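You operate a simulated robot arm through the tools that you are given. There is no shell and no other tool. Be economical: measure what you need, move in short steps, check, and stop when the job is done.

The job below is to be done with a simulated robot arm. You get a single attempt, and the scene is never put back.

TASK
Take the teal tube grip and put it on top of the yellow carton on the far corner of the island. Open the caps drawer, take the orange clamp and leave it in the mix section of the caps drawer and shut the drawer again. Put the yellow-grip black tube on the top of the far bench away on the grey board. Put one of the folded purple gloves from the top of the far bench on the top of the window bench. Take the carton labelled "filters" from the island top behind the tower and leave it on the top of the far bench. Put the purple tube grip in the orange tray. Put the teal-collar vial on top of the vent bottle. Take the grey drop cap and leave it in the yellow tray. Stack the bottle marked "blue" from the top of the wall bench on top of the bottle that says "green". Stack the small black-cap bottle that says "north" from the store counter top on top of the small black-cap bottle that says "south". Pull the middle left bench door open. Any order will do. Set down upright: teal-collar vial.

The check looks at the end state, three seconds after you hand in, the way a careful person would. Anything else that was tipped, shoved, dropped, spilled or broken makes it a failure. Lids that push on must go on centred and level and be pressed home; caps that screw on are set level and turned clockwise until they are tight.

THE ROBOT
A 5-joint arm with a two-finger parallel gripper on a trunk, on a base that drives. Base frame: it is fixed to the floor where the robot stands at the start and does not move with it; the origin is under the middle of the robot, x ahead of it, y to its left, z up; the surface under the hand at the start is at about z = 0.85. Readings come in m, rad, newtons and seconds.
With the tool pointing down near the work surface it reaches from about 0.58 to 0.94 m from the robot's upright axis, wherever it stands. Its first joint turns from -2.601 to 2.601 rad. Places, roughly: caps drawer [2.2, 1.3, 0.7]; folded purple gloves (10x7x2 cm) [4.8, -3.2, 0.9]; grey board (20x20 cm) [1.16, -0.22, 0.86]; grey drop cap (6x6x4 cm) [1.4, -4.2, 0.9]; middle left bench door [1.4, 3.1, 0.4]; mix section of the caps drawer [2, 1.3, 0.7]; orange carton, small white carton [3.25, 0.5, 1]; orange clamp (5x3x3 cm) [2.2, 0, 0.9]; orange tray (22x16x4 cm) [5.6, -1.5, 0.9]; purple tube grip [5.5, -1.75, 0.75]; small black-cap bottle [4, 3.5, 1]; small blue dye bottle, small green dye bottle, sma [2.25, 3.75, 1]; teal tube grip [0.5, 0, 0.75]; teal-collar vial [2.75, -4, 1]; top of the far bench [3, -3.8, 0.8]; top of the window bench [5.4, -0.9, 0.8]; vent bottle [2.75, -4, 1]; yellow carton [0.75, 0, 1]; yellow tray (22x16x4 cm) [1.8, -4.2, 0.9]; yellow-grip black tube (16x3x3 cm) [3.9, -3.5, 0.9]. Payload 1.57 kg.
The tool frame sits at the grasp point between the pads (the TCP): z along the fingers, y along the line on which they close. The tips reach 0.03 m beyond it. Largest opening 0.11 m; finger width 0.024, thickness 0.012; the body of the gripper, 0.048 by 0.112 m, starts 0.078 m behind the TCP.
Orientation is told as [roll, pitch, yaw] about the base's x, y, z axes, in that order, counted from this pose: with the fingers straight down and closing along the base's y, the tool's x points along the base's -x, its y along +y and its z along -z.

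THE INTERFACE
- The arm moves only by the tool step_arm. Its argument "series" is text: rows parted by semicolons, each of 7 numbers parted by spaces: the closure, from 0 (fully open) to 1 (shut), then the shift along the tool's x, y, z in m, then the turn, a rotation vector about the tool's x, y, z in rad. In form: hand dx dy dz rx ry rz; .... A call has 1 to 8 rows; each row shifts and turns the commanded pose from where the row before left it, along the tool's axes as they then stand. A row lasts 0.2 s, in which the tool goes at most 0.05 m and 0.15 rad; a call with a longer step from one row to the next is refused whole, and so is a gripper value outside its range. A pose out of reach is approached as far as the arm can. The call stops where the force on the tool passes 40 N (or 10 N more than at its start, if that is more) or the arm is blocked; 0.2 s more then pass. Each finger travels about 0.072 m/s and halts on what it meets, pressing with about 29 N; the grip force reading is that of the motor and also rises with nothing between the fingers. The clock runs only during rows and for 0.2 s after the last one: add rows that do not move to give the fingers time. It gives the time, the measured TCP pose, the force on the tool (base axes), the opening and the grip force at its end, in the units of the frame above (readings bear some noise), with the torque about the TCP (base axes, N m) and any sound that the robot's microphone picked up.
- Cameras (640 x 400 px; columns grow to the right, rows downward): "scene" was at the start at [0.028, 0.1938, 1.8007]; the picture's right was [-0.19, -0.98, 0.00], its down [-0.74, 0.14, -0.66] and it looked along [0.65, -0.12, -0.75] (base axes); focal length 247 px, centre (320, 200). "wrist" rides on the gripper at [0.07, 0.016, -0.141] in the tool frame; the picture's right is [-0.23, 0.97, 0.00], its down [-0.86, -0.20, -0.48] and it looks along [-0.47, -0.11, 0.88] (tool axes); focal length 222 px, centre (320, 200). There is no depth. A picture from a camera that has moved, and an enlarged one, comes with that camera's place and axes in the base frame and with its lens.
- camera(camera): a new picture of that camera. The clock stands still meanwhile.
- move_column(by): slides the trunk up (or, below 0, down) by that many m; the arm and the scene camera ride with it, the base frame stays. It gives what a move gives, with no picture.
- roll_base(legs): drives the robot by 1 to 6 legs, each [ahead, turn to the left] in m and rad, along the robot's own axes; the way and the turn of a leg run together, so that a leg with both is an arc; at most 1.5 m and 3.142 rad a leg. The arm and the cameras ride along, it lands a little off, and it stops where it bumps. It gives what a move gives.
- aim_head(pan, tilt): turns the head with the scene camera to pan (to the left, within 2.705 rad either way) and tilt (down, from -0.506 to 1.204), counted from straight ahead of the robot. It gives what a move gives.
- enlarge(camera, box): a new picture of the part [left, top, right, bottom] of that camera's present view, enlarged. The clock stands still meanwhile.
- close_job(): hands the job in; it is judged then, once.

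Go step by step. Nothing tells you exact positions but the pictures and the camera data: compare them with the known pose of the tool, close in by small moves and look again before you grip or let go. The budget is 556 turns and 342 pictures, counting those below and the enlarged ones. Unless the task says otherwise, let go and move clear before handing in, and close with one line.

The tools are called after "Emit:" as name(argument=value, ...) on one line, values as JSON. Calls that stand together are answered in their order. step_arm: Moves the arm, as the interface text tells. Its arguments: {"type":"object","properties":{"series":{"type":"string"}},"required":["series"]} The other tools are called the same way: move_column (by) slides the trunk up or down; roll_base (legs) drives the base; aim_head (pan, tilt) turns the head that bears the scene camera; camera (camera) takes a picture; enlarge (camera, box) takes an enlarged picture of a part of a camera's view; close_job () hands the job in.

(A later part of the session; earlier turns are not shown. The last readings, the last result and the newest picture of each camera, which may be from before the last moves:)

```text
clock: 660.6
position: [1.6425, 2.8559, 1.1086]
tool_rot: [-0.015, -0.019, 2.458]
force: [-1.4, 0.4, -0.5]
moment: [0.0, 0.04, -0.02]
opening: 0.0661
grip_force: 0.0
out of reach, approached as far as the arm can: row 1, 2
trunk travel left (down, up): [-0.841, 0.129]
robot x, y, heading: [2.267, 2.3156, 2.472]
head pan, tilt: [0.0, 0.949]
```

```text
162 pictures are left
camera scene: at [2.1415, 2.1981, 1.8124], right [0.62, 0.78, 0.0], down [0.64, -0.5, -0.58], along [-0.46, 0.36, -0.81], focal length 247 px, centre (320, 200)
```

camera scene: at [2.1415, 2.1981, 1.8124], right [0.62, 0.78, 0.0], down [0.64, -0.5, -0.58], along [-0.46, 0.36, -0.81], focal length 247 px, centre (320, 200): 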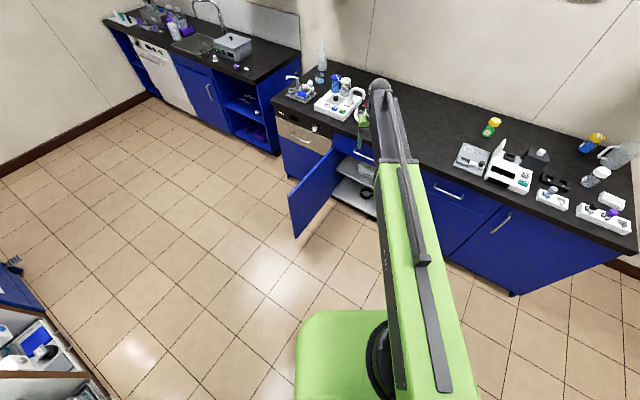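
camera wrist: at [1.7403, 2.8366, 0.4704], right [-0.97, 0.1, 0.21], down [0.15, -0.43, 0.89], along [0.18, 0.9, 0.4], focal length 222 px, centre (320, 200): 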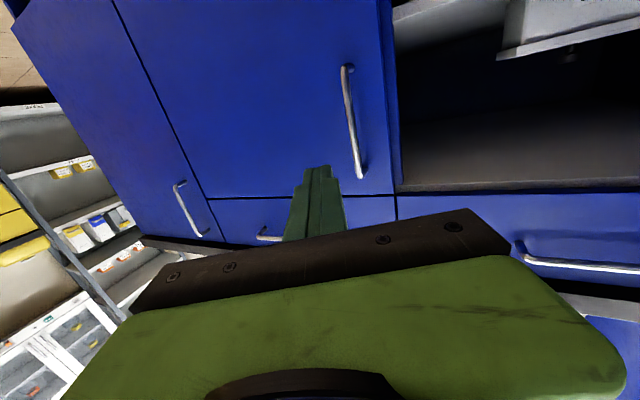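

Door stays open. Now the dye bottles.

Emit:
enlarge(camera="scene", box=[440, 90, 640, 230])

Emit:
aim_head(pan=-0.7, tilt=0.7)

Emit:
enlarge(camera="scene", box=[200, 100, 440, 260])

```text
2.86 times, centred on (540, 160) of scene
camera zoom: at [2.1415, 2.1981, 1.8124], right [0.62, 0.78, 0.0], down [0.64, -0.5, -0.58], along [-0.46, 0.36, -0.81], focal length 706 px, centre (-309, 314)
```

zoom: 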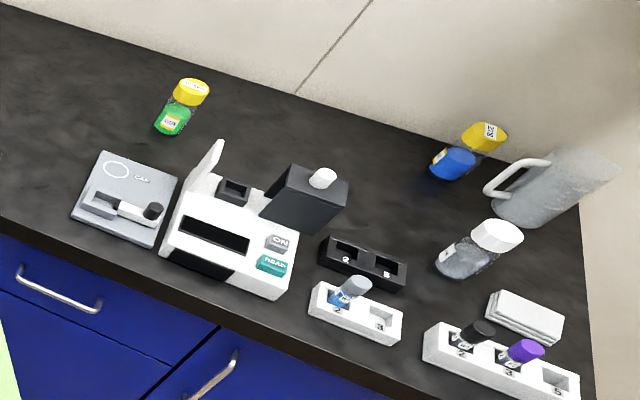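

```text
clock: 661.7
position: [1.6434, 2.8573, 1.1088]
tool_rot: [-0.016, -0.02, 2.457]
force: [0.1, 0.1, 0.1]
moment: [-0.02, 0.02, 0.01]
opening: 0.0662
grip_force: 0.1
trunk travel left (down, up): [-0.841, 0.129]
robot x, y, heading: [2.2694, 2.3175, 2.472]
head pan, tilt: [-0.7, 0.7]
```

```text
2.50 times, centred on (320, 180) of scene
camera zoom: at [2.1813, 2.2363, 1.8321], right [0.98, 0.2, 0.0], down [0.13, -0.63, -0.76], along [-0.15, 0.75, -0.64], focal length 618 px, centre (320, 250)
```

zoom: 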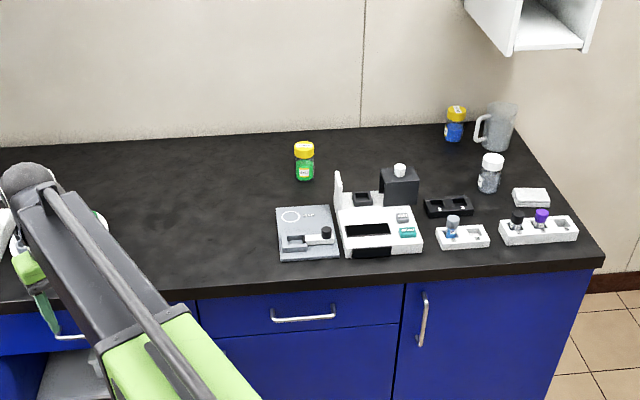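

Blue bottle ~[2.255,4.0] (near the wall, beside a jug), green ~[1.846,3.69]. Drive to face the bench at u≈3.33.

Emit:
move_column(by=0.12)

Emit:
roll_base(legs=[[0, -2.16], [0.46, 0], [0, 1.57]])

Emit:
aim_head(pan=0.1, tilt=0.55)

Emit:
camera(camera="scene")

```text
clock: 663.2
position: [1.6416, 2.8576, 1.2277]
tool_rot: [-0.014, -0.023, 2.458]
force: [-0.6, -0.9, -0.4]
moment: [-0.01, -0.01, -0.02]
opening: 0.066
grip_force: 0.0
trunk travel left (down, up): [-0.961, 0.009]
robot x, y, heading: [2.2706, 2.3158, 2.468]
head pan, tilt: [-0.7, 0.7]
```

```text
clock: 675.0
position: [2.4922, 3.25, 1.229]
tool_rot: [-0.012, -0.022, 1.874]
force: [0.8, 0.4, 0.6]
moment: [-0.03, 0.11, 0.01]
opening: 0.0661
grip_force: 0.1
trunk travel left (down, up): [-0.961, 0.009]
robot x, y, heading: [2.6943, 2.4487, 1.878]
head pan, tilt: [-0.7, 0.7]
```

```text
clock: 676.1
position: [2.4891, 3.25, 1.2285]
tool_rot: [-0.015, -0.021, 1.874]
force: [0.8, -0.2, -0.2]
moment: [0.02, 0.0, 0.01]
opening: 0.0661
grip_force: 0.0
trunk travel left (down, up): [-0.961, 0.009]
robot x, y, heading: [2.693, 2.443, 1.876]
head pan, tilt: [0.099, 0.55]
```

```text
159 pictures are left
camera scene: at [2.5091, 2.4338, 1.9652], right [0.92, 0.4, 0.0], down [0.21, -0.48, -0.85], along [-0.34, 0.78, -0.52], focal length 247 px, centre (320, 200)
```

scene: 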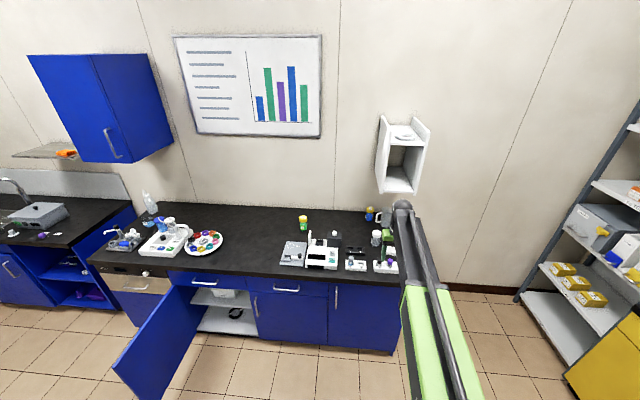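

Emit:
enlarge(camera="scene", box=[340, 180, 410, 230])

Emit:
camera(camera="wrist")

```text
8.00 times, centred on (375, 205) of scene
camera zoom: at [2.5091, 2.4338, 1.9652], right [0.92, 0.4, 0.0], down [0.21, -0.48, -0.85], along [-0.34, 0.78, -0.52], focal length 1977 px, centre (-120, 160)
```

zoom: 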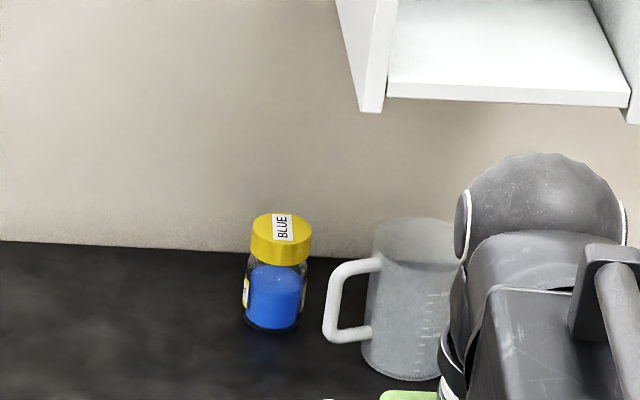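

```text
157 pictures are left
camera wrist: at [2.4949, 3.1768, 1.3687], right [-1.0, -0.07, -0.01], down [-0.07, 0.86, 0.5], along [-0.03, 0.5, -0.87], focal length 222 px, centre (320, 200)
```

wrist: 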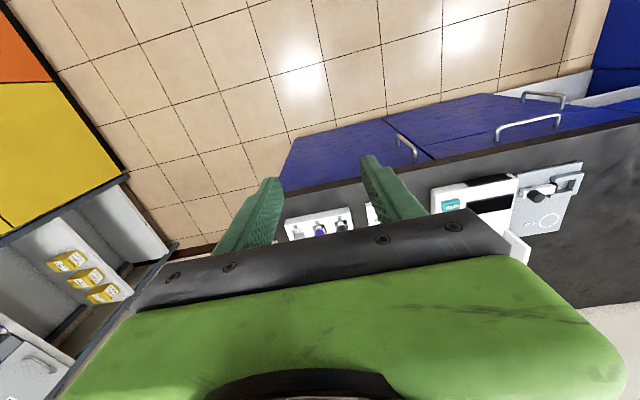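

The blue bottle sits under the left edge of a wall cabinet (bottom ≈1.26) with a jug handle front-right. Plan: vertical tool closing front/back, sliding in from the left at low height. First swing the arm left and drive in.

Emit:
step_arm(series="0.2 0 0.046 0 0 0 0; 0.2 0 0.046 0 0 0 0; 0.2 0 0.046 0 0 0 0; 0.2 0 0.046 0 0 0 0; 0.2 0 0.046 0 0 0 0; 0.2 0 0.046 0 0 0 0; 0.2 0 0 0 0 0 0")

Emit:
roll_base(legs=[[0, 0.09], [0.645, 0], [0, -0.085]])

Emit:
camera(camera="scene")

Emit:
camera(camera="wrist")

```text
clock: 677.8
position: [2.2266, 3.1695, 1.2283]
tool_rot: [-0.015, -0.02, 1.873]
force: [-0.1, -0.6, -0.2]
moment: [-0.03, 0.01, 0.02]
opening: 0.0878
grip_force: 0.0
out of reach, approached as far as the arm can: row 3, 6
trunk travel left (down, up): [-0.961, 0.009]
robot x, y, heading: [2.6945, 2.4444, 1.876]
head pan, tilt: [0.099, 0.55]
```

```text
clock: 682.3
position: [1.98, 3.76, 1.2281]
tool_rot: [-0.016, -0.022, 1.873]
force: [0.5, -0.1, -0.1]
moment: [-0.03, -0.01, -0.03]
opening: 0.0879
grip_force: 0.1
trunk travel left (down, up): [-0.961, 0.009]
robot x, y, heading: [2.4523, 3.0366, 1.89]
head pan, tilt: [0.099, 0.55]
```

```text
156 pictures are left
camera scene: at [2.2656, 3.0244, 1.9653], right [0.92, 0.4, 0.0], down [0.21, -0.48, -0.85], along [-0.34, 0.78, -0.52], focal length 247 px, centre (320, 200)
```

scene: 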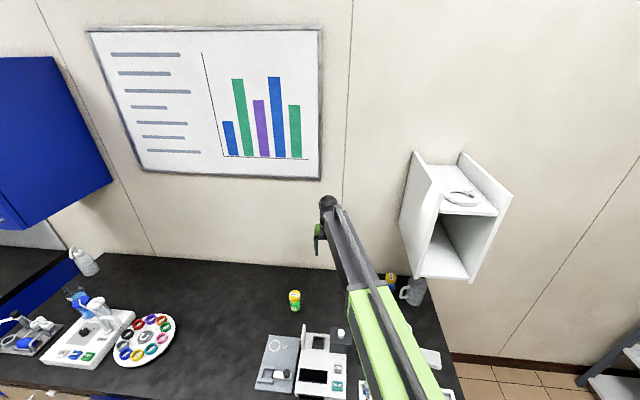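

```text
155 pictures are left
camera wrist: at [1.9857, 3.687, 1.3687], right [-1.0, -0.07, -0.01], down [-0.07, 0.86, 0.5], along [-0.03, 0.5, -0.87], focal length 222 px, centre (320, 200)
```

wrist: 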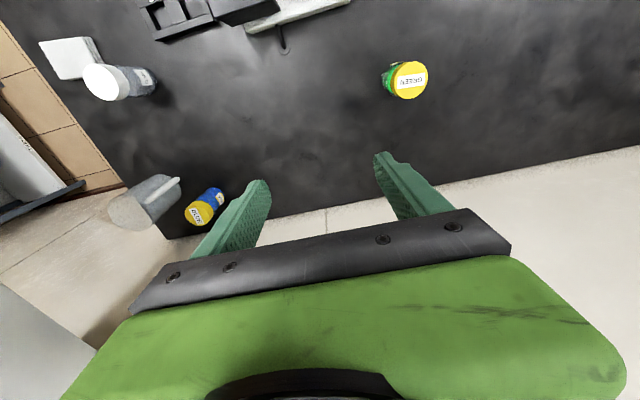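

Green at ~[1.849,3.69], blue at ~[2.24,3.976]. Nudge 2.5 cm closer and turn the tool to close front/back.

Emit:
roll_base(legs=[[0.025, 0]])

Emit:
step_arm(series="0.2 0 0 0 0 0 0.142; 0.2 0 0 0 0 0 0.142; 0.2 0 0 0 0 0 0.142; 0.2 0 0 0 0 0 0.142; 0.2 0 0 0 0 0 0.142; 0.2 0 0 0 0 0 0.142; 0.2 0 0 0 0 0 0.142; 0.2 0 0 0 0 0 0.142")

Emit:
step_arm(series="0.2 0 0 0 0 0 0.142; 0.2 0 0 0 0 0 0.142; 0.2 0 0 0 0 0 0.142; 0.2 0 0 0 0 0 0")

```text
clock: 683.1
position: [1.9714, 3.7869, 1.2266]
tool_rot: [-0.017, -0.018, 1.873]
force: [-0.5, -0.3, -1.2]
moment: [-0.06, -0.01, -0.01]
opening: 0.0878
grip_force: 0.1
trunk travel left (down, up): [-0.961, 0.009]
robot x, y, heading: [2.441, 3.0661, 1.889]
head pan, tilt: [0.099, 0.55]
```

```text
clock: 684.9
position: [1.9727, 3.7839, 1.2279]
tool_rot: [0.012, -0.024, 0.732]
force: [-0.4, 0.7, -1.1]
moment: [-0.03, 0.0, 0.01]
opening: 0.0879
grip_force: 0.0
trunk travel left (down, up): [-0.961, 0.009]
robot x, y, heading: [2.4374, 3.0628, 1.889]
head pan, tilt: [0.099, 0.55]
```

```text
clock: 685.9
position: [1.973, 3.7826, 1.2282]
tool_rot: [0.022, -0.017, 0.307]
force: [0.4, 0.0, 0.1]
moment: [-0.01, 0.0, -0.02]
opening: 0.0879
grip_force: 0.0
trunk travel left (down, up): [-0.961, 0.009]
robot x, y, heading: [2.4398, 3.0587, 1.885]
head pan, tilt: [0.099, 0.55]
```

Emit:
step_arm(series="0.2 0 0 0 0.022 0.017 0; 0.2 -0.035 0.0206 0 0 0 0; 0.2 -0.035 0.0206 0 0 0 0; 0.2 -0.035 0.0206 0 0 0 0; 0.2 -0.035 0.0206 0 0 0 0; 0.2 -0.035 0.0206 0 0 0 0; 0.2 0 0 0 0 0 0")

Emit:
camera(camera="wrist")

```text
clock: 687.5
position: [2.1077, 3.9344, 1.2284]
tool_rot: [-0.001, 0.001, 0.311]
force: [1.2, 0.4, 0.3]
moment: [-0.01, -0.01, 0.01]
opening: 0.0881
grip_force: 0.0
trunk travel left (down, up): [-0.961, 0.009]
robot x, y, heading: [2.4431, 3.063, 1.886]
head pan, tilt: [0.099, 0.55]
```

```text
154 pictures are left
camera wrist: at [2.0376, 3.9299, 1.3707], right [-0.08, 1.0, 0.0], down [0.88, 0.07, 0.48], along [0.48, 0.04, -0.88], focal length 222 px, centre (320, 200)
```

wrist: 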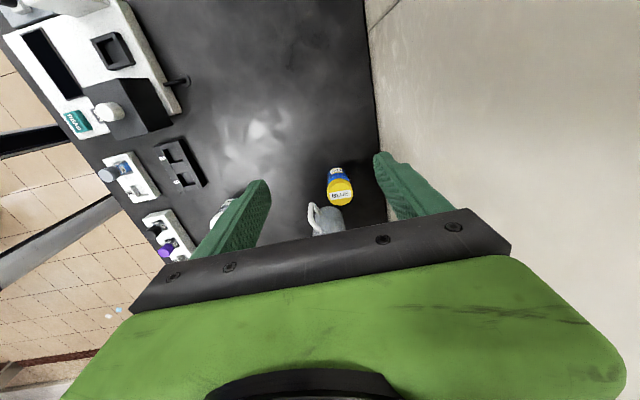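

Emit:
step_arm(series="0.22 0 0.005 0 0 0 0; 0.22 0 0 0 0 0 0")

Emit:
move_column(by=-0.3)

Emit:
camera(camera="wrist")

Emit:
camera(camera="scene")

```text
clock: 688.1
position: [2.1054, 3.9395, 1.228]
tool_rot: [-0.001, 0.002, 0.31]
force: [-0.7, -0.1, 0.4]
moment: [0.0, 0.01, -0.03]
opening: 0.086
grip_force: 0.0
trunk travel left (down, up): [-0.961, 0.009]
robot x, y, heading: [2.4419, 3.0608, 1.886]
head pan, tilt: [0.099, 0.55]
```

```text
clock: 691.1
position: [2.107, 3.9408, 0.9287]
tool_rot: [-0.002, 0.002, 0.308]
force: [-0.8, -0.1, 0.1]
moment: [0.0, -0.01, -0.02]
opening: 0.0858
grip_force: 0.1
trunk travel left (down, up): [-0.661, 0.309]
robot x, y, heading: [2.4427, 3.0646, 1.887]
head pan, tilt: [0.099, 0.55]
```

```text
153 pictures are left
camera wrist: at [2.0362, 3.9357, 1.0706], right [-0.08, 1.0, 0.0], down [0.88, 0.07, 0.48], along [0.48, 0.04, -0.88], focal length 222 px, centre (320, 200)
```

wrist: 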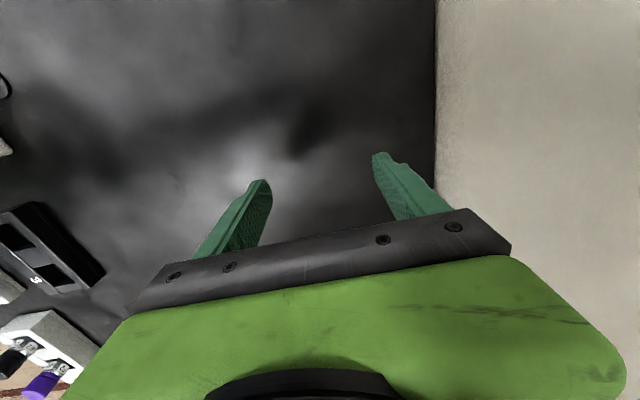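

```text
152 pictures are left
camera scene: at [2.2576, 3.0477, 1.6653], right [0.92, 0.4, 0.0], down [0.21, -0.48, -0.85], along [-0.34, 0.78, -0.52], focal length 247 px, centre (320, 200)
```

scene: 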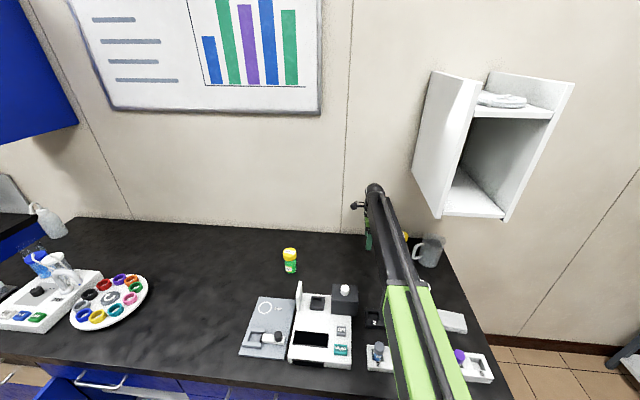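

Slide right along the bench toward the bottle.

Emit:
step_arm(series="0.22 -0.033 0 0 0 0 0; 0.22 -0.033 0 0 0 0 0; 0.22 -0.033 0 0 0 0 0; 0.22 0 0 0 0 0 0")

Emit:
aim_head(pan=-0.3, tilt=0.6)

Emit:
camera(camera="scene")

Emit:
camera(camera="wrist")

```text
clock: 692.1
position: [2.2025, 3.97, 0.9278]
tool_rot: [-0.002, 0.003, 0.309]
force: [0.3, 0.0, -0.6]
moment: [0.02, 0.02, 0.02]
opening: 0.0854
grip_force: 0.0
trunk travel left (down, up): [-0.661, 0.309]
robot x, y, heading: [2.4432, 3.0612, 1.888]
head pan, tilt: [0.099, 0.55]
```

```text
clock: 693.0
position: [2.2022, 3.9711, 0.9285]
tool_rot: [-0.001, 0.0, 0.309]
force: [0.0, -0.5, -0.1]
moment: [0.02, 0.0, -0.01]
opening: 0.0858
grip_force: 0.0
trunk travel left (down, up): [-0.661, 0.309]
robot x, y, heading: [2.4436, 3.0632, 1.89]
head pan, tilt: [-0.3, 0.6]
```

```text
151 pictures are left
camera scene: at [2.2924, 3.0539, 1.6608], right [1.0, 0.02, 0.0], down [0.01, -0.56, -0.83], along [-0.01, 0.83, -0.56], focal length 247 px, centre (320, 200)
```

scene: 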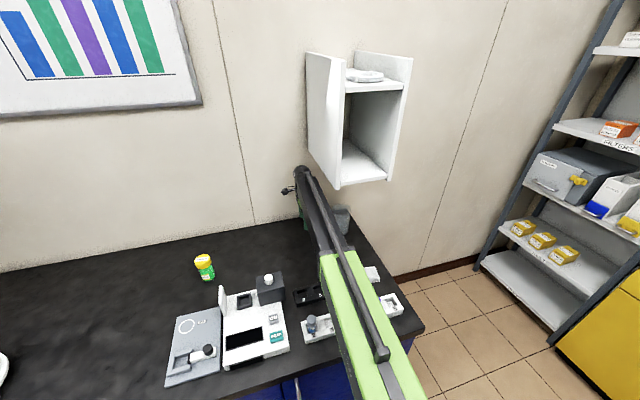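

```text
150 pictures are left
camera wrist: at [2.1317, 3.9661, 1.0705], right [-0.08, 1.0, 0.0], down [0.88, 0.07, 0.48], along [0.48, 0.04, -0.88], focal length 222 px, centre (320, 200)
```

wrist: 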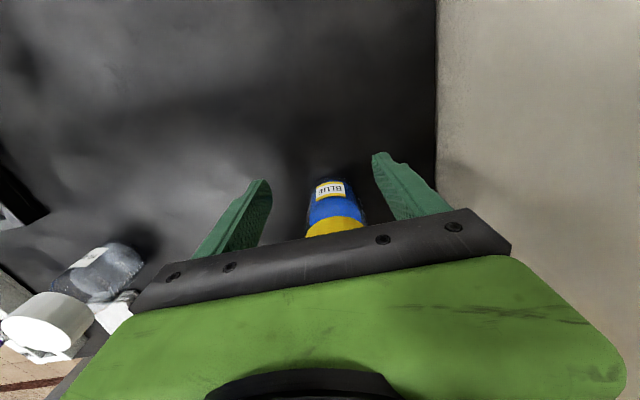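

Emit:
step_arm(series="0.22 -0.016 0.003 0 0 0 0; 0.22 -0.016 0.003 0 0 0 0; 0.22 -0.015 0.001 0 0 0 0; 0.22 0 0 0 0 0 0")

Emit:
camera(camera="wrist")

```text
clock: 694.0
position: [2.2453, 3.9878, 0.9276]
tool_rot: [0.0, 0.002, 0.31]
force: [0.7, 0.3, 0.1]
moment: [-0.02, 0.03, -0.01]
opening: 0.0856
grip_force: 0.1
out of reach, approached as far as the arm can: row 3
trunk travel left (down, up): [-0.661, 0.309]
robot x, y, heading: [2.4428, 3.0656, 1.884]
head pan, tilt: [-0.3, 0.6]
```

```text
149 pictures are left
camera wrist: at [2.175, 3.9828, 1.0705], right [-0.08, 1.0, 0.0], down [0.88, 0.07, 0.48], along [0.48, 0.04, -0.88], focal length 222 px, centre (320, 200)
```

wrist: 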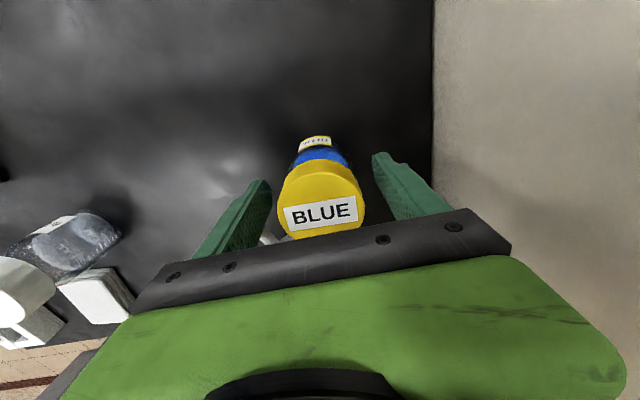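

Bottle centred; step back 9 mm and close.

Emit:
step_arm(series="0.22 0.009 0 0 0 0 0; 0.35 0 0 0 0 0 0; 0.5 0 0 0 0 0 0; 0.6 0 0 0 0 0 0; 0.6 0 0 0 0 0 0; 0.6 0 0 0 0 0 0")

Emit:
move_column(by=0.02)

Emit:
camera(camera="wrist")

```text
clock: 695.4
position: [2.237, 3.9854, 0.9292]
tool_rot: [0.0, 0.001, 0.308]
force: [0.7, 0.5, 0.7]
moment: [0.03, -0.02, -0.04]
opening: 0.055
grip_force: 29.1
trunk travel left (down, up): [-0.661, 0.309]
robot x, y, heading: [2.4403, 3.0623, 1.891]
head pan, tilt: [-0.3, 0.6]
```

```text
clock: 696.1
position: [2.2358, 3.9838, 0.9432]
tool_rot: [-0.002, 0.002, 0.309]
force: [0.7, -0.3, -2.9]
moment: [-0.01, 0.06, 0.01]
opening: 0.0548
grip_force: 28.7
trunk travel left (down, up): [-0.681, 0.289]
robot x, y, heading: [2.4419, 3.0642, 1.888]
head pan, tilt: [-0.3, 0.6]
```

```text
148 pictures are left
camera wrist: at [2.166, 3.9804, 1.0861], right [-0.08, 1.0, 0.0], down [0.88, 0.07, 0.48], along [0.48, 0.04, -0.88], focal length 222 px, centre (320, 200)
```

wrist: 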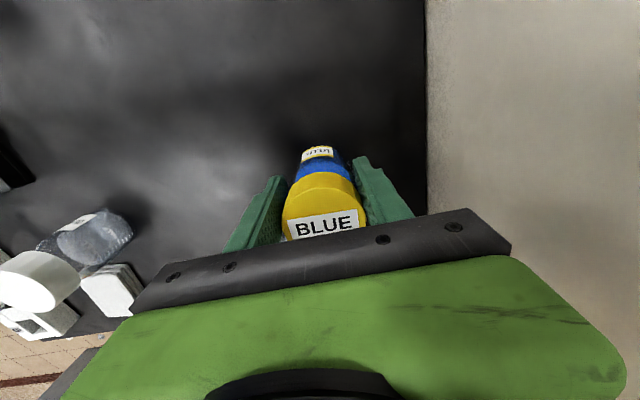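

Held. Slide back left clear of the cabinet, then raise.

Emit:
step_arm(series="0.6 0.03 0 0 0 0 0; 0.6 0.04 0 0 0 0 0; 0.6 0.04 0 0 0 0 0; 0.6 0.04 0 0 0 0 0; 0.6 0.04 0 0 0 0 0; 0.6 0 0 0 0 0 0")

Emit:
move_column(by=0.2)

Emit:
camera(camera="wrist")

Emit:
camera(camera="scene")

```text
clock: 697.5
position: [2.0547, 3.9263, 0.9478]
tool_rot: [-0.002, 0.001, 0.308]
force: [0.1, 0.7, -1.8]
moment: [-0.01, -0.01, 0.01]
opening: 0.0549
grip_force: 28.5
trunk travel left (down, up): [-0.681, 0.289]
robot x, y, heading: [2.441, 3.0644, 1.889]
head pan, tilt: [-0.3, 0.6]
```

```text
clock: 699.6
position: [2.0548, 3.9269, 1.1476]
tool_rot: [-0.001, 0.001, 0.31]
force: [0.5, 0.6, -1.9]
moment: [0.01, 0.04, -0.02]
opening: 0.0549
grip_force: 29.2
trunk travel left (down, up): [-0.881, 0.089]
robot x, y, heading: [2.4451, 3.0638, 1.888]
head pan, tilt: [-0.3, 0.6]
```

```text
147 pictures are left
camera wrist: at [1.985, 3.921, 1.2902], right [-0.08, 1.0, 0.0], down [0.88, 0.07, 0.48], along [0.48, 0.04, -0.88], focal length 222 px, centre (320, 200)
```

wrist: 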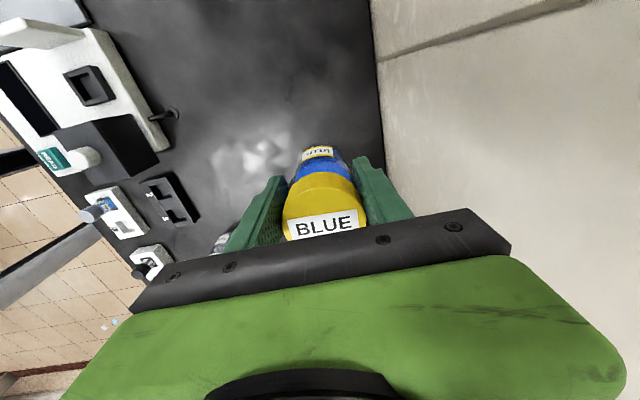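

```text
146 pictures are left
camera scene: at [2.2922, 3.0542, 1.8807], right [1.0, 0.02, 0.0], down [0.01, -0.56, -0.82], along [-0.01, 0.82, -0.57], focal length 247 px, centre (320, 200)
```

scene: 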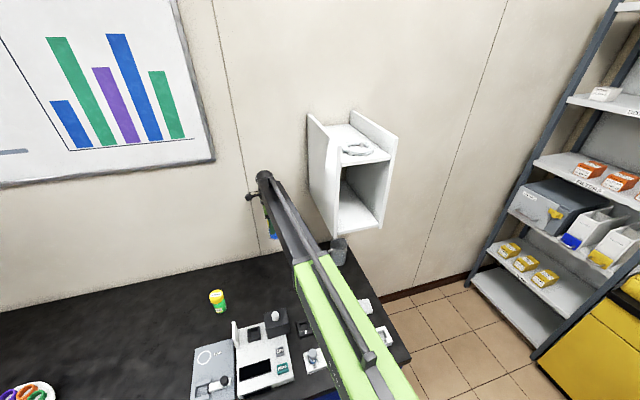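

Emit:
enlarge(camera="scene", box=[196, 276, 244, 326])

```text
8.00 times, centred on (220, 301) of scene
camera zoom: at [2.2922, 3.0542, 1.8807], right [1.0, 0.02, 0.0], down [0.01, -0.56, -0.82], along [-0.01, 0.82, -0.57], focal length 1977 px, centre (1120, -608)
```

zoom: 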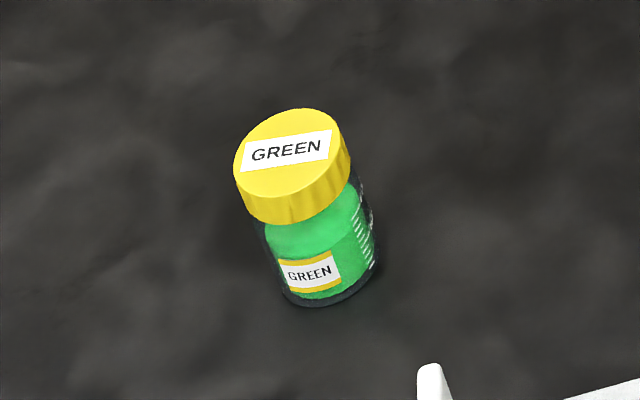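

Blue bottle held; green cap estimated ~[1.847,3.68], top ~.95. Move over it at height and compare.

Emit:
step_arm(series="0.6 0.039 -0.0246 0 0 0 0; 0.6 0.039 -0.0246 0 0 0 0; 0.6 0.039 -0.0246 0 0 0 0; 0.6 0.039 -0.0246 0 0 0 0; 0.6 0.039 -0.0246 0 0 0 0; 0.6 0.039 -0.0246 0 0 0 0; 0.6 0.039 -0.0246 0 0 0 0; 0.6 0 0 0 0 0 0")

Emit:
enlarge(camera="wrist", box=[240, 60, 400, 240])

Emit:
aim_head(pan=0.1, tilt=0.7)

Emit:
camera(camera="scene")

```text
clock: 701.4
position: [1.8475, 3.6792, 1.1487]
tool_rot: [-0.001, 0.002, 0.309]
force: [-0.5, -0.2, -1.9]
moment: [-0.04, -0.01, 0.02]
opening: 0.0549
grip_force: 28.8
trunk travel left (down, up): [-0.881, 0.089]
robot x, y, heading: [2.4424, 3.0609, 1.886]
head pan, tilt: [-0.3, 0.6]
```

```text
2.22 times, centred on (320, 150) of wrist
camera zoom: at [1.7773, 3.6751, 1.2903], right [-0.08, 1.0, 0.0], down [0.88, 0.07, 0.48], along [0.48, 0.04, -0.88], focal length 494 px, centre (320, 311)
```

zoom: 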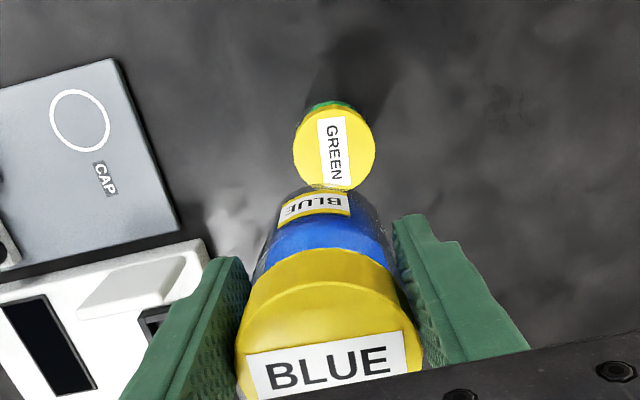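

```text
clock: 702.3
position: [1.8472, 3.6795, 1.147]
tool_rot: [-0.001, 0.002, 0.308]
force: [0.5, -0.9, -2.2]
moment: [0.0, 0.03, -0.05]
opening: 0.0548
grip_force: 29.2
trunk travel left (down, up): [-0.881, 0.089]
robot x, y, heading: [2.44, 3.0627, 1.887]
head pan, tilt: [0.099, 0.7]
```

```text
143 pictures are left
camera scene: at [2.2593, 3.0434, 1.8721], right [0.92, 0.4, 0.0], down [0.26, -0.59, -0.77], along [-0.31, 0.7, -0.64], focal length 247 px, centre (320, 200)
```

scene: 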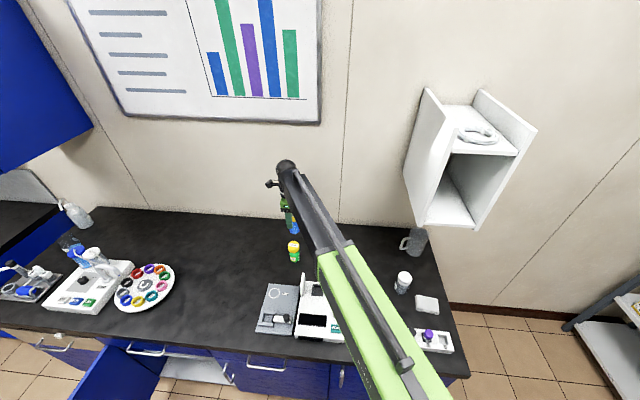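

Emit:
step_arm(series="0.6 0.01 0.01 0 0 0 0; 0.6 0 0 0 0 0 0")

Emit:
move_column(by=-0.09)

Emit:
enlarge(camera="wrist", box=[240, 60, 400, 240])

Emit:
enlarge(camera="scene", box=[260, 150, 340, 230])

```text
clock: 702.9
position: [1.8346, 3.686, 1.1491]
tool_rot: [-0.002, 0.001, 0.312]
force: [0.3, 0.0, -1.9]
moment: [-0.02, 0.05, 0.01]
opening: 0.0549
grip_force: 29.3
trunk travel left (down, up): [-0.881, 0.089]
robot x, y, heading: [2.4411, 3.0602, 1.889]
head pan, tilt: [0.099, 0.7]
```

```text
clock: 704.2
position: [1.8348, 3.6868, 1.0569]
tool_rot: [-0.002, 0.003, 0.309]
force: [-0.2, 0.6, -1.9]
moment: [0.02, 0.05, 0.0]
opening: 0.0547
grip_force: 29.0
trunk travel left (down, up): [-0.791, 0.179]
robot x, y, heading: [2.4417, 3.065, 1.888]
head pan, tilt: [0.099, 0.7]
```

```text
2.22 times, centred on (320, 150) of wrist
camera zoom: at [1.7644, 3.6814, 1.2005], right [-0.08, 1.0, 0.0], down [0.88, 0.07, 0.48], along [0.48, 0.04, -0.88], focal length 494 px, centre (320, 311)
```

zoom: 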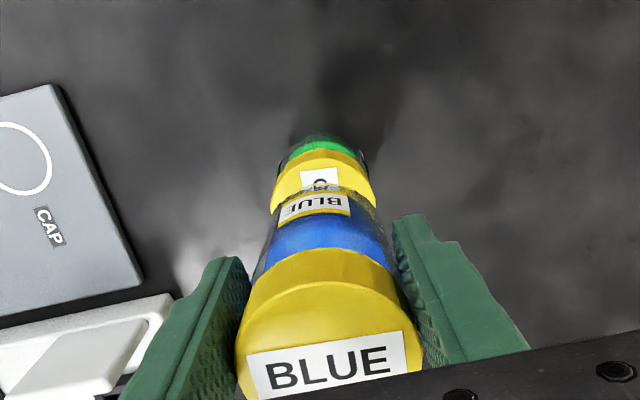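

```text
5.00 times, centred on (300, 190) of scene
camera zoom: at [2.2595, 3.0433, 1.7822], right [0.92, 0.4, 0.0], down [0.26, -0.59, -0.76], along [-0.31, 0.7, -0.64], focal length 1236 px, centre (420, 250)
```

zoom: 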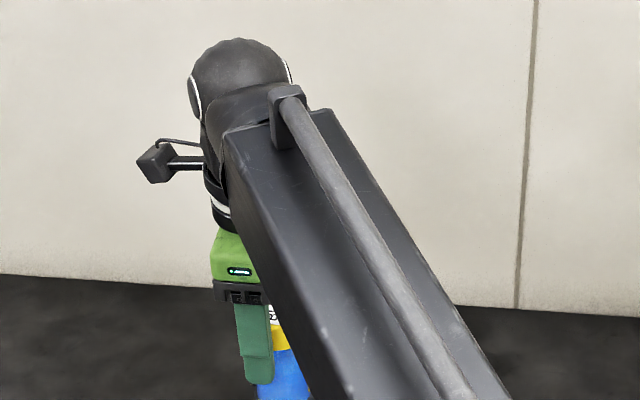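

Blue sits ~1 cm ahead of the TCP axis; correct 5 mm back and lower to contact.

Emit:
step_arm(series="0.6 0.006 -0.002 0 0 0 0; 0.6 0 0 0 0 0 0")

Emit:
move_column(by=-0.016)

Emit:
move_column(by=-0.004)

Emit:
enlarge(camera="wrist", box=[240, 60, 400, 240])

```text
clock: 704.8
position: [1.8314, 3.6816, 1.0585]
tool_rot: [-0.001, 0.002, 0.31]
force: [-0.1, 0.0, -2.1]
moment: [-0.02, 0.01, 0.02]
opening: 0.0549
grip_force: 29.1
trunk travel left (down, up): [-0.791, 0.179]
robot x, y, heading: [2.4417, 3.0622, 1.887]
head pan, tilt: [0.099, 0.7]
```

```text
clock: 705.4
position: [1.8303, 3.6827, 1.0418]
tool_rot: [-0.001, 0.002, 0.312]
force: [-0.5, 0.2, -1.5]
moment: [0.03, 0.01, 0.01]
opening: 0.0548
grip_force: 29.6
trunk travel left (down, up): [-0.775, 0.195]
robot x, y, heading: [2.4402, 3.0617, 1.891]
head pan, tilt: [0.099, 0.7]
```

```text
clock: 705.9
position: [1.8289, 3.6824, 1.0377]
tool_rot: [-0.001, 0.002, 0.311]
force: [0.3, 0.3, -1.5]
moment: [0.01, 0.02, 0.0]
opening: 0.0549
grip_force: 28.8
trunk travel left (down, up): [-0.771, 0.199]
robot x, y, heading: [2.4429, 3.0618, 1.885]
head pan, tilt: [0.099, 0.7]
```

```text
2.22 times, centred on (320, 150) of wrist
camera zoom: at [1.7597, 3.6777, 1.1804], right [-0.08, 1.0, 0.0], down [0.88, 0.07, 0.48], along [0.48, 0.04, -0.88], focal length 494 px, centre (320, 311)
```

zoom: 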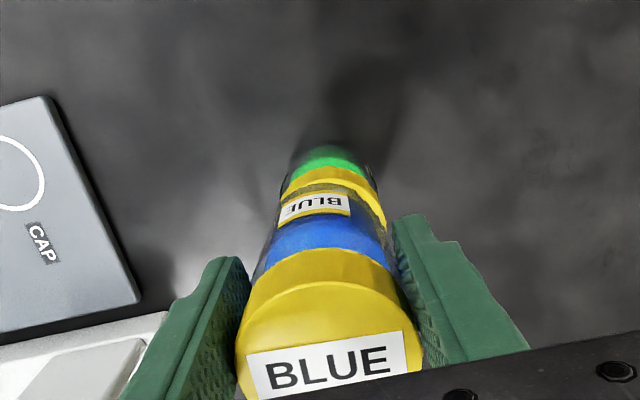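

Nicely aligned. Lower to contact.

Emit:
move_column(by=-0.003)

Emit:
move_column(by=-0.003)

Emit:
move_column(by=-0.003)

```text
clock: 706.4
position: [1.8291, 3.6822, 1.0351]
tool_rot: [-0.003, 0.001, 0.312]
force: [0.2, 0.2, -1.0]
moment: [-0.01, 0.04, 0.02]
opening: 0.0548
grip_force: 29.2
trunk travel left (down, up): [-0.768, 0.202]
robot x, y, heading: [2.4416, 3.0646, 1.887]
head pan, tilt: [0.099, 0.7]
```

```text
clock: 707.0
position: [1.8304, 3.6835, 1.0313]
tool_rot: [-0.001, 0.002, 0.309]
force: [-0.3, -0.3, -1.7]
moment: [-0.02, 0.03, 0.0]
opening: 0.055
grip_force: 28.7
trunk travel left (down, up): [-0.765, 0.205]
robot x, y, heading: [2.4436, 3.0606, 1.884]
head pan, tilt: [0.099, 0.7]
```

```text
clock: 707.5
position: [1.8307, 3.682, 1.0308]
tool_rot: [0.002, 0.003, 0.309]
force: [-2.3, 2.6, 17.3]
moment: [0.4, -0.01, 0.08]
opening: 0.0551
grip_force: 28.8
trunk travel left (down, up): [-0.762, 0.208]
robot x, y, heading: [2.4429, 3.0601, 1.883]
head pan, tilt: [0.099, 0.7]
```

Emit:
enlarge(camera="wrist", box=[270, 110, 370, 200])

Emit:
aim_head(pan=0.45, tilt=0.6)

Emit:
camera(camera="scene")

```text
4.44 times, centred on (320, 155) of wrist
camera zoom: at [1.7606, 3.6769, 1.1728], right [-0.08, 1.0, 0.0], down [0.88, 0.07, 0.48], along [0.48, 0.04, -0.88], focal length 987 px, centre (320, 400)
```

zoom: 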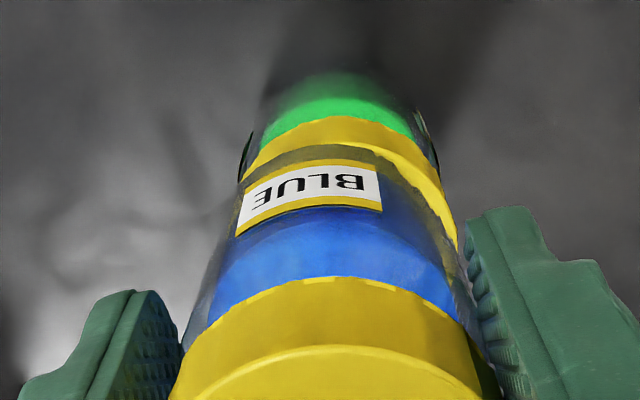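

```text
clock: 708.3
position: [1.8307, 3.681, 1.0299]
tool_rot: [-0.001, 0.003, 0.309]
force: [-2.7, 3.2, 18.1]
moment: [0.37, -0.04, 0.06]
opening: 0.055
grip_force: 29.2
trunk travel left (down, up): [-0.762, 0.208]
robot x, y, heading: [2.4391, 3.0619, 1.888]
head pan, tilt: [0.45, 0.6]
```

```text
138 pictures are left
camera scene: at [2.234, 3.0277, 1.7619], right [0.72, 0.69, 0.0], down [0.39, -0.41, -0.83], along [-0.57, 0.6, -0.56], focal length 247 px, centre (320, 200)
```

scene: 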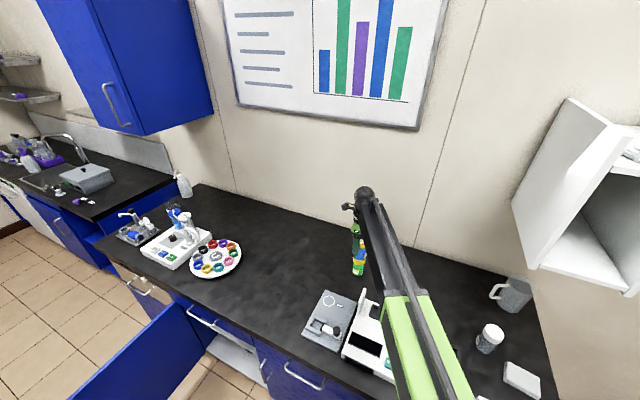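

Emit:
enlarge(camera="scene", box=[330, 220, 390, 290])

```text
5.71 times, centred on (360, 255) of scene
camera zoom: at [2.234, 3.0277, 1.7619], right [0.72, 0.69, 0.0], down [0.39, -0.41, -0.83], along [-0.57, 0.6, -0.56], focal length 1412 px, centre (91, -114)
```

zoom: 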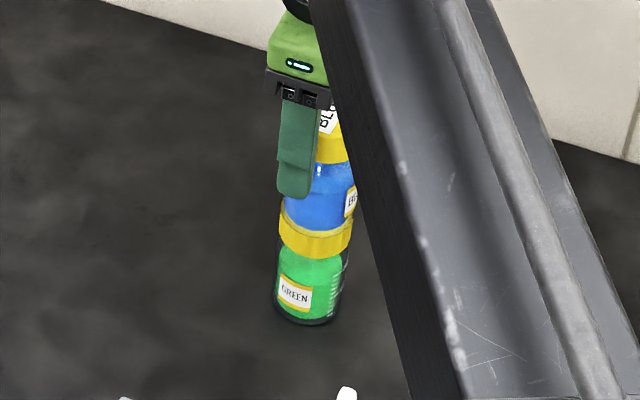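

About 3–4 mm off sideways; lift slightly, shift, set down again.

Emit:
move_column(by=0.007)

Emit:
step_arm(series="0.6 0 0.004 0 0 0 0; 0.6 0 0 0 0 0 0")

Emit:
move_column(by=-0.005)

Emit:
move_column(by=-0.002)

Emit:
enlarge(camera="wrist", box=[270, 110, 370, 200])

```text
clock: 708.9
position: [1.8308, 3.6821, 1.0362]
tool_rot: [-0.003, 0.002, 0.311]
force: [0.1, -0.2, -2.1]
moment: [-0.05, 0.01, -0.02]
opening: 0.055
grip_force: 28.3
trunk travel left (down, up): [-0.769, 0.201]
robot x, y, heading: [2.439, 3.058, 1.886]
head pan, tilt: [0.45, 0.6]
```

```text
clock: 709.5
position: [1.8294, 3.6863, 1.0365]
tool_rot: [-0.002, 0.004, 0.311]
force: [0.4, 0.2, -2.1]
moment: [-0.04, 0.03, 0.01]
opening: 0.0548
grip_force: 29.5
trunk travel left (down, up): [-0.769, 0.201]
robot x, y, heading: [2.4412, 3.0616, 1.887]
head pan, tilt: [0.45, 0.6]
```

```text
clock: 710.0
position: [1.8294, 3.6857, 1.03]
tool_rot: [-0.004, 0.001, 0.309]
force: [-0.1, 1.3, -1.3]
moment: [-0.04, 0.01, -0.01]
opening: 0.0552
grip_force: 28.9
trunk travel left (down, up): [-0.764, 0.206]
robot x, y, heading: [2.4441, 3.0591, 1.888]
head pan, tilt: [0.45, 0.6]
```

```text
clock: 710.5
position: [1.8286, 3.6852, 1.0309]
tool_rot: [0.0, 0.001, 0.311]
force: [-2.1, 2.8, 14.7]
moment: [0.39, 0.02, 0.05]
opening: 0.0549
grip_force: 29.7
trunk travel left (down, up): [-0.762, 0.208]
robot x, y, heading: [2.4415, 3.062, 1.884]
head pan, tilt: [0.45, 0.6]
```

```text
4.44 times, centred on (320, 155) of wrist
camera zoom: at [1.7594, 3.6808, 1.1727], right [-0.08, 1.0, 0.0], down [0.88, 0.07, 0.48], along [0.48, 0.04, -0.88], focal length 987 px, centre (320, 400)
```

zoom: 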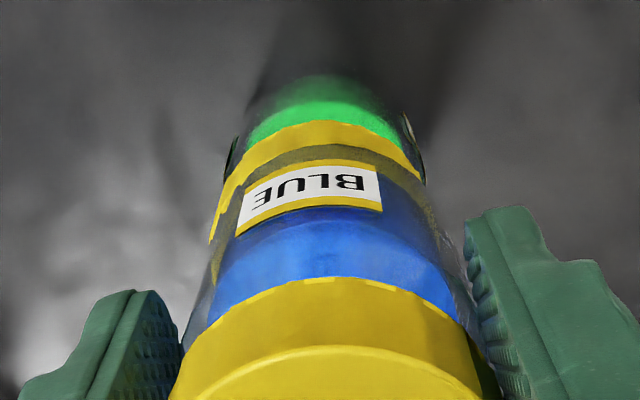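

Within ~2 mm now. Relieve and release.

Emit:
move_column(by=0.0015)

Emit:
step_arm(series="0.46 0 0 0 0 0 0; 0.4 0 0 0 0 0 0; 0.25 0 0 0 0 0 0; 0.2 0 0 0 0 0 0; 0.2 0 0 0 0 0 0")

Emit:
camera(camera="wrist")

```text
clock: 711.0
position: [1.8294, 3.6856, 1.03]
tool_rot: [-0.002, 0.001, 0.309]
force: [-0.5, 0.7, -1.9]
moment: [-0.01, 0.05, -0.03]
opening: 0.0546
grip_force: 28.9
trunk travel left (down, up): [-0.764, 0.206]
robot x, y, heading: [2.442, 3.0599, 1.887]
head pan, tilt: [0.45, 0.6]
```

```text
clock: 712.2
position: [1.8288, 3.6859, 1.0308]
tool_rot: [-0.001, 0.002, 0.312]
force: [0.5, 0.0, -0.3]
moment: [-0.01, -0.03, 0.01]
opening: 0.0877
grip_force: 0.0
trunk travel left (down, up): [-0.764, 0.206]
robot x, y, heading: [2.4423, 3.0626, 1.887]
head pan, tilt: [0.45, 0.6]
```

```text
135 pictures are left
camera wrist: at [1.7589, 3.6814, 1.173], right [-0.08, 1.0, 0.0], down [0.88, 0.07, 0.48], along [0.48, 0.04, -0.88], focal length 222 px, centre (320, 200)
```

wrist: 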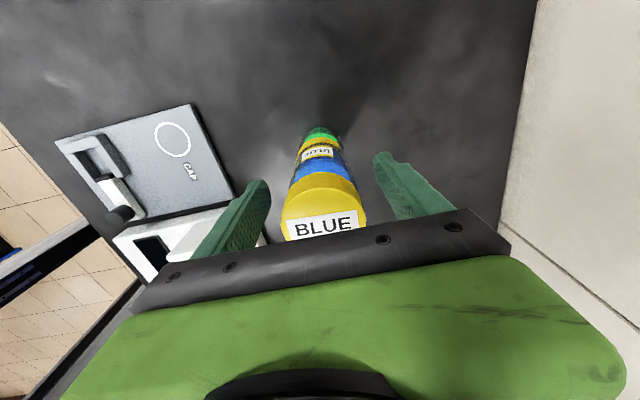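

Emit:
move_column(by=0.19)

Emit:
enlarge(camera="scene", box=[300, 200, 420, 320])

```text
clock: 714.3
position: [1.8294, 3.686, 1.2203]
tool_rot: [-0.002, 0.001, 0.31]
force: [0.4, 0.2, -1.6]
moment: [-0.01, -0.01, -0.04]
opening: 0.0881
grip_force: 0.0
trunk travel left (down, up): [-0.954, 0.016]
robot x, y, heading: [2.4418, 3.062, 1.886]
head pan, tilt: [0.45, 0.6]
```

```text
3.33 times, centred on (360, 260) of scene
camera zoom: at [2.2324, 3.0292, 1.9532], right [0.72, 0.69, 0.0], down [0.39, -0.41, -0.83], along [-0.57, 0.59, -0.56], focal length 824 px, centre (187, 0)
```

zoom: 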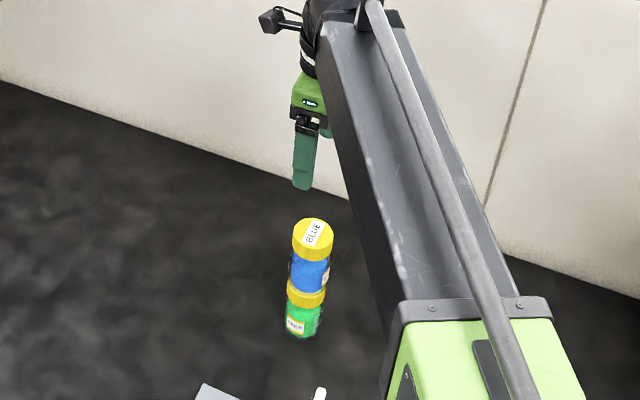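

Blue stands on green. Back off and look at the store counter.

Emit:
roll_base(legs=[[-0.55, 0], [0, -1.57]])

Emit:
aim_head(pan=0.1, tilt=0.6)

Emit:
camera(camera="scene")

```text
clock: 721.3
position: [3.2384, 3.144, 1.2216]
tool_rot: [0.001, 0.0, -1.265]
force: [-0.7, -0.2, -0.5]
moment: [-0.02, -0.03, 0.0]
opening: 0.0879
grip_force: 0.1
trunk travel left (down, up): [-0.954, 0.016]
robot x, y, heading: [2.621, 2.5202, 0.317]
head pan, tilt: [0.45, 0.6]
```

```text
clock: 722.2
position: [3.2395, 3.1419, 1.2211]
tool_rot: [-0.001, 0.0, -1.267]
force: [0.3, 0.1, 0.4]
moment: [-0.04, 0.0, 0.01]
opening: 0.0881
grip_force: 0.1
trunk travel left (down, up): [-0.954, 0.016]
robot x, y, heading: [2.6161, 2.5129, 0.316]
head pan, tilt: [0.099, 0.6]
```

```text
133 pictures are left
camera scene: at [2.6028, 2.6993, 1.9533], right [0.41, -0.91, 0.0], down [-0.52, -0.23, -0.83], along [0.75, 0.33, -0.56], focal length 247 px, centre (320, 200)
```

scene: 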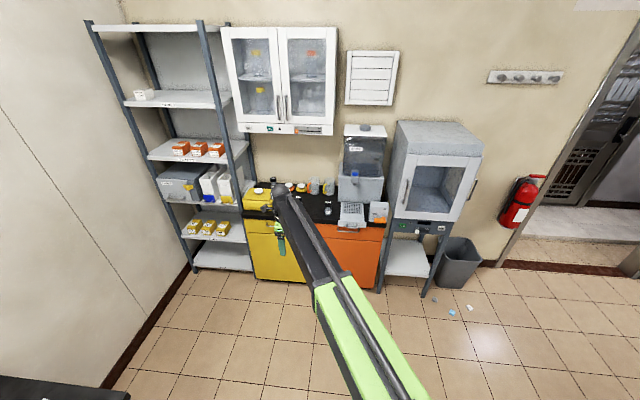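

Emit:
enlarge(camera="scene", box=[235, 160, 395, 240])

```text
4.00 times, centred on (315, 200) of scene
camera zoom: at [2.6028, 2.6993, 1.9533], right [0.41, -0.91, 0.0], down [-0.52, -0.23, -0.83], along [0.75, 0.33, -0.56], focal length 989 px, centre (340, 200)
```

zoom: 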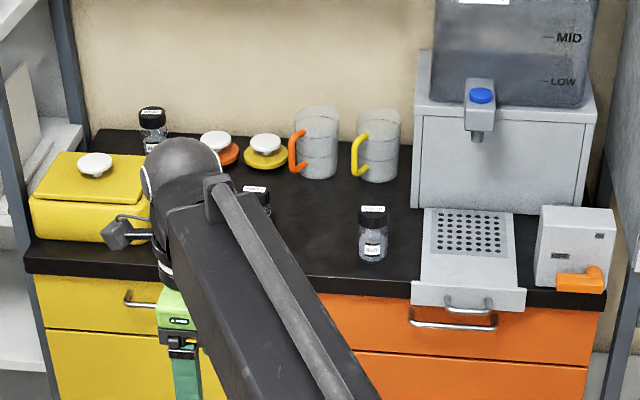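

Emit:
enlarge(camera="scene", box=[262, 172, 302, 222])

Emit:
enlarge(camera="scene", box=[316, 200, 346, 230])

```text
8.00 times, centred on (282, 197) of scene
camera zoom: at [2.6028, 2.6993, 1.9533], right [0.41, -0.91, 0.0], down [-0.52, -0.23, -0.83], along [0.75, 0.33, -0.56], focal length 1977 px, centre (624, 224)
```

zoom: 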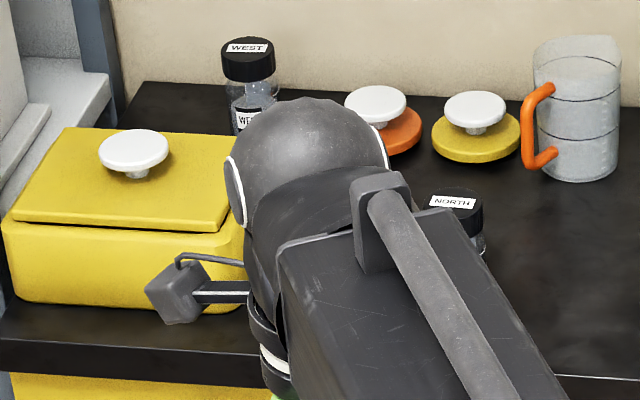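

```text
13.33 times, centred on (331, 215) of scene
camera zoom: at [2.6028, 2.6993, 1.9533], right [0.41, -0.91, 0.0], down [-0.52, -0.23, -0.83], along [0.75, 0.33, -0.56], focal length 3295 px, centre (173, 0)
```

zoom: 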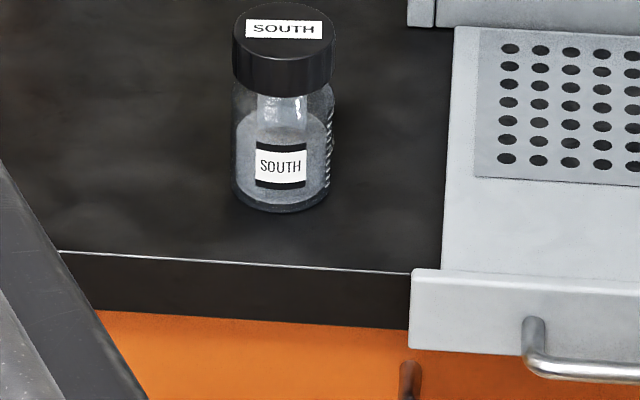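

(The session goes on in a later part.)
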